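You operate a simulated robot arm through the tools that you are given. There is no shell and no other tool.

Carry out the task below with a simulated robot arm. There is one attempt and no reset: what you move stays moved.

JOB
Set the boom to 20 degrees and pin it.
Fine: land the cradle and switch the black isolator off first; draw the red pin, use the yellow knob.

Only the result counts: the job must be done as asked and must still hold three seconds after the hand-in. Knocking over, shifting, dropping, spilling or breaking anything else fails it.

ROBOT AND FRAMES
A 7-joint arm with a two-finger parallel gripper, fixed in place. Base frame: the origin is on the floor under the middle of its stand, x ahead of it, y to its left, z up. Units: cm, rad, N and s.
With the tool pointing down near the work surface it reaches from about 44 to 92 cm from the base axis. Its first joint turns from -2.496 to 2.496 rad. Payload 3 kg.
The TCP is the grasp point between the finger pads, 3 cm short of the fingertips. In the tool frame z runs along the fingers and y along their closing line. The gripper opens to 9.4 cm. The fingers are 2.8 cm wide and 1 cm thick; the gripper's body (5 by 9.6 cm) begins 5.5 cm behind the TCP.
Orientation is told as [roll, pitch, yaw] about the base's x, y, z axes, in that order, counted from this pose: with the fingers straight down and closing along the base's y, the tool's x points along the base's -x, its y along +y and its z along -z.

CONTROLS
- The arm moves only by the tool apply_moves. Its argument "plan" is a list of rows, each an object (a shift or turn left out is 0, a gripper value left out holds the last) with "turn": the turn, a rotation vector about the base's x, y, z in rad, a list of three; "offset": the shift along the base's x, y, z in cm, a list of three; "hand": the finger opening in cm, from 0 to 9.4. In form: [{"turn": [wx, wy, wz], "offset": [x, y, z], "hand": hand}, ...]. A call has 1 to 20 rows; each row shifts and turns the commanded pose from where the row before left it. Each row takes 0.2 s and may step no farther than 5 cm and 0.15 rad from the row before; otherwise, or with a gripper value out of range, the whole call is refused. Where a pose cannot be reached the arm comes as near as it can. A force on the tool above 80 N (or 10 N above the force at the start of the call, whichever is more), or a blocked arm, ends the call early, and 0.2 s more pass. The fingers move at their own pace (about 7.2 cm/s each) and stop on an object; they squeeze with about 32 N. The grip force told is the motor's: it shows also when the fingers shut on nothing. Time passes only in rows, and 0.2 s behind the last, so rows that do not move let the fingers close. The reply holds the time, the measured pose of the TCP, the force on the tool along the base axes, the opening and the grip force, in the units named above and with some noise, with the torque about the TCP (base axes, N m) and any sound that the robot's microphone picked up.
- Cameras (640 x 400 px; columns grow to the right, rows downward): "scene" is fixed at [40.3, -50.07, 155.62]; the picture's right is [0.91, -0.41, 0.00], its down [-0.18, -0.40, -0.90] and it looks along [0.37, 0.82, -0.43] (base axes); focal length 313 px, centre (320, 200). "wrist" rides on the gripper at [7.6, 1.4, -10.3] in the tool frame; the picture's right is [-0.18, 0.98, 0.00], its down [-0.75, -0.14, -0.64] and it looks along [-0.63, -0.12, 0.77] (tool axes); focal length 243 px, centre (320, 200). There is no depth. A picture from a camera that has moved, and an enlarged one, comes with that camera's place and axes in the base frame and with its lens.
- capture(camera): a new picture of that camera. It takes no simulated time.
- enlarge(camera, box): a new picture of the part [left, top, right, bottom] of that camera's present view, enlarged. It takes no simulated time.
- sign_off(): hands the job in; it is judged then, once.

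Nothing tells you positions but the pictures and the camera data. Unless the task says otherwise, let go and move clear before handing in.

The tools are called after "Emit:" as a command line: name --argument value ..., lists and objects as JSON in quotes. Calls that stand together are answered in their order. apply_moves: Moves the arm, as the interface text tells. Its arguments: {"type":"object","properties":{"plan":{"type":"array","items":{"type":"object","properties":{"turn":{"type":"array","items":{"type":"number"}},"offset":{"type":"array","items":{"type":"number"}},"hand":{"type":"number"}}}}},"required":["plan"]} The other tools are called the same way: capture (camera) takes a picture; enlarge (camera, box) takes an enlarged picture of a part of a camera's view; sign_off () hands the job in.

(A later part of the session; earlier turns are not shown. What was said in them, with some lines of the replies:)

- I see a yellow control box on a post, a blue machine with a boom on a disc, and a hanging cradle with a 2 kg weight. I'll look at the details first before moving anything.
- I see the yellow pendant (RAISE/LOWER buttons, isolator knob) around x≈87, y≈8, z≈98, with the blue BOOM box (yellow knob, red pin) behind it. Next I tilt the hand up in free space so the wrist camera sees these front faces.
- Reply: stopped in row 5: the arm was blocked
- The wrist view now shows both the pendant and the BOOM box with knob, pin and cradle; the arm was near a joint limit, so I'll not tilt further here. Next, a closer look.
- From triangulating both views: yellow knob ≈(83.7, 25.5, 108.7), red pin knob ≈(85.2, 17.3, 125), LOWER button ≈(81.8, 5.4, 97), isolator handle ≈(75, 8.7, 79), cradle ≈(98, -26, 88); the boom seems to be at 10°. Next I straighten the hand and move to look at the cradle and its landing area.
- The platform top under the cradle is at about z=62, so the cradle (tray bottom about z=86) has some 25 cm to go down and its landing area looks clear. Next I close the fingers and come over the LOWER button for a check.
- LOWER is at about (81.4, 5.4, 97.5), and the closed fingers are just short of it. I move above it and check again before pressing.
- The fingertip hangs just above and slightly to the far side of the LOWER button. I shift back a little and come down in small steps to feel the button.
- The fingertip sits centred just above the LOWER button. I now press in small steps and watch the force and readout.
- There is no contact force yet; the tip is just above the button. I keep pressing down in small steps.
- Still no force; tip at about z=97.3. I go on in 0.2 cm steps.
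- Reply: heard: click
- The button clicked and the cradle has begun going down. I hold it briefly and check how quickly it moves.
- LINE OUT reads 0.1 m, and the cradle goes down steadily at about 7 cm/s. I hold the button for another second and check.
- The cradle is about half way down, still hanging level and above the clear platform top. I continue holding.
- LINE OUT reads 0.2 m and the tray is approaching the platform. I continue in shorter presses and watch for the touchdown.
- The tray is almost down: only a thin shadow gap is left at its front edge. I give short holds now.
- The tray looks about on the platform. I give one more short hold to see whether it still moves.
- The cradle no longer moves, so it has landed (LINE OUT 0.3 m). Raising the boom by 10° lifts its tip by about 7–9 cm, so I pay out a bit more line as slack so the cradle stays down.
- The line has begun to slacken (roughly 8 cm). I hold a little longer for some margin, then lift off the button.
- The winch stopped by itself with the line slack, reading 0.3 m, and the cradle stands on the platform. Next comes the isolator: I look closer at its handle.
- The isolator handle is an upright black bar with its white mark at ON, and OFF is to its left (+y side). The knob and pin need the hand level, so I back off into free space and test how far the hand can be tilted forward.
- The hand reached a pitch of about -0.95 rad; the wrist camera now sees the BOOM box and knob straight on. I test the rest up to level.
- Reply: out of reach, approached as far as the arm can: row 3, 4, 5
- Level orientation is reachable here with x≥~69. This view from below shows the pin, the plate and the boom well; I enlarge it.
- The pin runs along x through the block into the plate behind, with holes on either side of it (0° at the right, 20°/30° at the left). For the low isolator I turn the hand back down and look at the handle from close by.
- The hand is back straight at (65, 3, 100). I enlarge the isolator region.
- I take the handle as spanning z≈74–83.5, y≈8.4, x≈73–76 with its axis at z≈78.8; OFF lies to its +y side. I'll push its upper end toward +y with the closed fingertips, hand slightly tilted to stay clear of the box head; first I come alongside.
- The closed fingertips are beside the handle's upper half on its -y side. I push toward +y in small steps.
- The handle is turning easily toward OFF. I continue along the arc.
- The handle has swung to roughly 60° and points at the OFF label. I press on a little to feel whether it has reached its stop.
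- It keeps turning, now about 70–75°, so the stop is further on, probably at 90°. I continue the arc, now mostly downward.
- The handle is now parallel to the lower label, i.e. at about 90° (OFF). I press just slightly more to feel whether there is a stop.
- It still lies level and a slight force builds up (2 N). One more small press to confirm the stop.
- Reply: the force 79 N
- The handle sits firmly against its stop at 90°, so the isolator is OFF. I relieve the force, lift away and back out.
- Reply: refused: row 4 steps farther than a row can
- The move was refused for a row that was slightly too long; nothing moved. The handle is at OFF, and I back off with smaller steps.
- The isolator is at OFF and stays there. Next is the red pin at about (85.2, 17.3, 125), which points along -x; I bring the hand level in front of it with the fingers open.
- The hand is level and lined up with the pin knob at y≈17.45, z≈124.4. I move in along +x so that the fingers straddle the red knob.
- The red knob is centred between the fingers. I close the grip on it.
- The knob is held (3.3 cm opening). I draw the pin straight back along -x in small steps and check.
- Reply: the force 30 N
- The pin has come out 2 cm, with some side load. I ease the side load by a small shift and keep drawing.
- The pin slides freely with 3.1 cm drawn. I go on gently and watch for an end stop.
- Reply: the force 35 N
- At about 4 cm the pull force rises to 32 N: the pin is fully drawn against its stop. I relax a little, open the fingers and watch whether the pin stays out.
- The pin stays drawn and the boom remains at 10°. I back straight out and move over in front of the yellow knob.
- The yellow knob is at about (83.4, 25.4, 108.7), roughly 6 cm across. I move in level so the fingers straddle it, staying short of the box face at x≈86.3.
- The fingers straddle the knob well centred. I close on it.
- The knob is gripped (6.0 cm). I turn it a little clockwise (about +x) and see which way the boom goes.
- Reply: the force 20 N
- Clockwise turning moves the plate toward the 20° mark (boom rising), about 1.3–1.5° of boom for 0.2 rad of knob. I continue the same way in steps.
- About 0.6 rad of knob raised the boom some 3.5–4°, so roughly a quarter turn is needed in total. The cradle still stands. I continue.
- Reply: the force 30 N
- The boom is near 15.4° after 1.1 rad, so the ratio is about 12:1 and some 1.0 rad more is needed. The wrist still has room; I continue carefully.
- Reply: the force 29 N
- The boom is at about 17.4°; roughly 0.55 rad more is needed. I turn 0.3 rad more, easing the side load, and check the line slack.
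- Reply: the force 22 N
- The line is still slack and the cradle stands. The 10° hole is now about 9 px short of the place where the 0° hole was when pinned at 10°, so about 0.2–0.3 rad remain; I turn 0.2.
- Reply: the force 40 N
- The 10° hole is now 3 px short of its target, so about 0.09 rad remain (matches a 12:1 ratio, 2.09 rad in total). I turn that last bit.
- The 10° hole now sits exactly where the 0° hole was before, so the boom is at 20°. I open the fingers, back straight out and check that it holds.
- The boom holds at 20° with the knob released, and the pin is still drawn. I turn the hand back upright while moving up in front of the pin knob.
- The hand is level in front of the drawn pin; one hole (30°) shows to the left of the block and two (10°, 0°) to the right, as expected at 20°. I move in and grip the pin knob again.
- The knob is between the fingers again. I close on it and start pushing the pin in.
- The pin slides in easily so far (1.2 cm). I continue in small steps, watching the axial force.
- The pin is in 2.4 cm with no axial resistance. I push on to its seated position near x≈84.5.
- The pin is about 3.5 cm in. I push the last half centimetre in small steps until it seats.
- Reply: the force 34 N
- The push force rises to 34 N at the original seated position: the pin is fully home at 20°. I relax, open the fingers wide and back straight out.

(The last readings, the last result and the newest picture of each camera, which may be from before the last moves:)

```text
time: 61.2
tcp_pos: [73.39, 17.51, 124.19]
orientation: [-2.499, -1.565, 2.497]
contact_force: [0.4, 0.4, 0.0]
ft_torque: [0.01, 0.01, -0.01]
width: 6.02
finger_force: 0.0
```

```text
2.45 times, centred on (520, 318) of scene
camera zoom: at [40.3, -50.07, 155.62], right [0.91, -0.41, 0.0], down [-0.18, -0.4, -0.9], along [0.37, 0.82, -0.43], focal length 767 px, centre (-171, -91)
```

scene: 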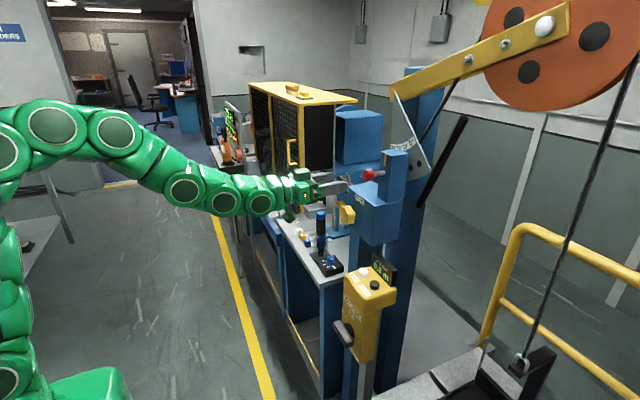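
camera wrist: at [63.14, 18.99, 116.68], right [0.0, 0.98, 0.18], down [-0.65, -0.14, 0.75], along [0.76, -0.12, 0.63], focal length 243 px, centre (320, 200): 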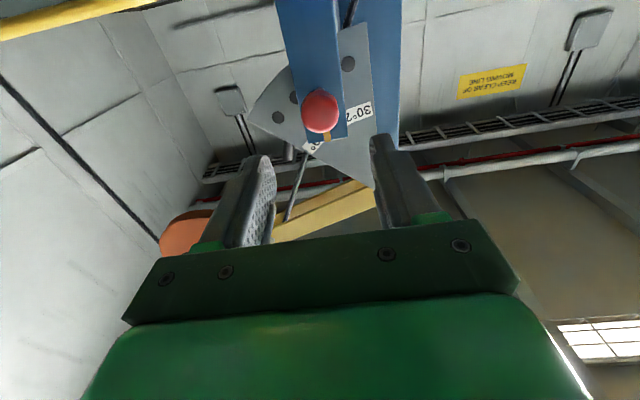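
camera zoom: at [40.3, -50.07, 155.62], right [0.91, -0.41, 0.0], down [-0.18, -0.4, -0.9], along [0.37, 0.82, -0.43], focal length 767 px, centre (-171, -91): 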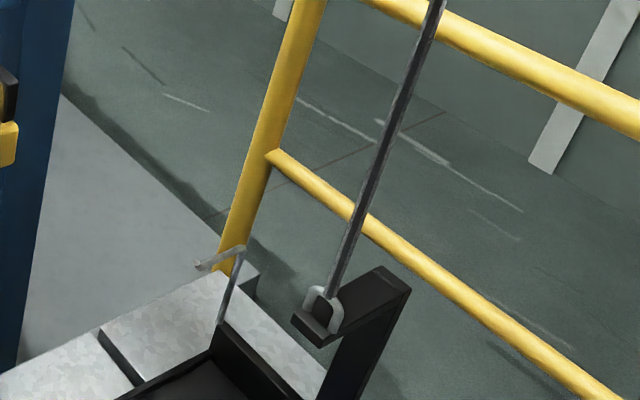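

The boom stands at 20° with the red pin fully seated, the isolator is off, the cradle rests on the platform, and the hand is clear. I move back a little more and check once more before handing in.

Emit:
apply_moves --plan '[{"offset": [-1, 0, 2]}, {"offset": [0, 0, 2]}, {"offset": [0, 0, 0]}, {"offset": [0, 0, 0]}, {"offset": [0, 0, 0]}, {"offset": [0, 0, 0]}]'

Emit:
capture --camera "scene"

Emit:
enlarge --camera "scene" --box '[350, 135, 430, 185]'

```text
time: 62.6
tcp_pos: [72.53, 17.5, 128.3]
orientation: [-2.659, -1.565, 2.659]
contact_force: [-0.2, 0.4, -0.4]
ft_torque: [0.0, 0.06, -0.01]
width: 6.02
finger_force: 0.0
```

```text
taken
```

scene: 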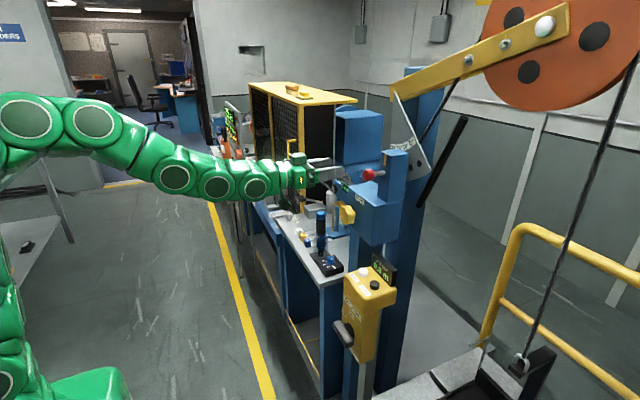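

```text
8.00 times, centred on (390, 160) of scene
camera zoom: at [40.3, -50.07, 155.62], right [0.91, -0.41, 0.0], down [-0.18, -0.4, -0.9], along [0.37, 0.82, -0.43], focal length 2502 px, centre (-240, 520)
```

zoom: 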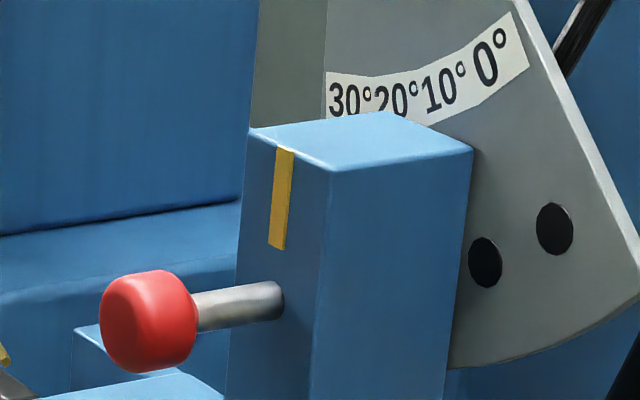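

Nothing has moved: the boom is steady at 20° and pinned, the cradle is landed, the isolator is off and the hand is clear. I hand the job in.

Emit:
sign_off

```text
The job is handed in.
```

The boom is set to 20° and pinned, and the job is handed in. At the last check, about a second and a half after the hand cleared the pin, nothing had moved.

- **Cradle:** I lowered it onto the platform with the LOWER button. The winch then stopped by itself with the line slack, reading 0.3 m. The cradle stayed down while the boom rose.
- **Isolator:** The black handle is at OFF, against its stop at 90°. I left it off.
- **Boom:** With the red pin drawn, I turned the yellow knob clockwise about 2.09 rad. That brought the boom from 10° to 20°, judged by the plate's holes lining up with the pin.
- **Pin:** It slid in without resistance until it seated firmly at its original depth, now in the 20° hole.

I saw nothing else knocked or shifted, and the hand is clear of the machine.
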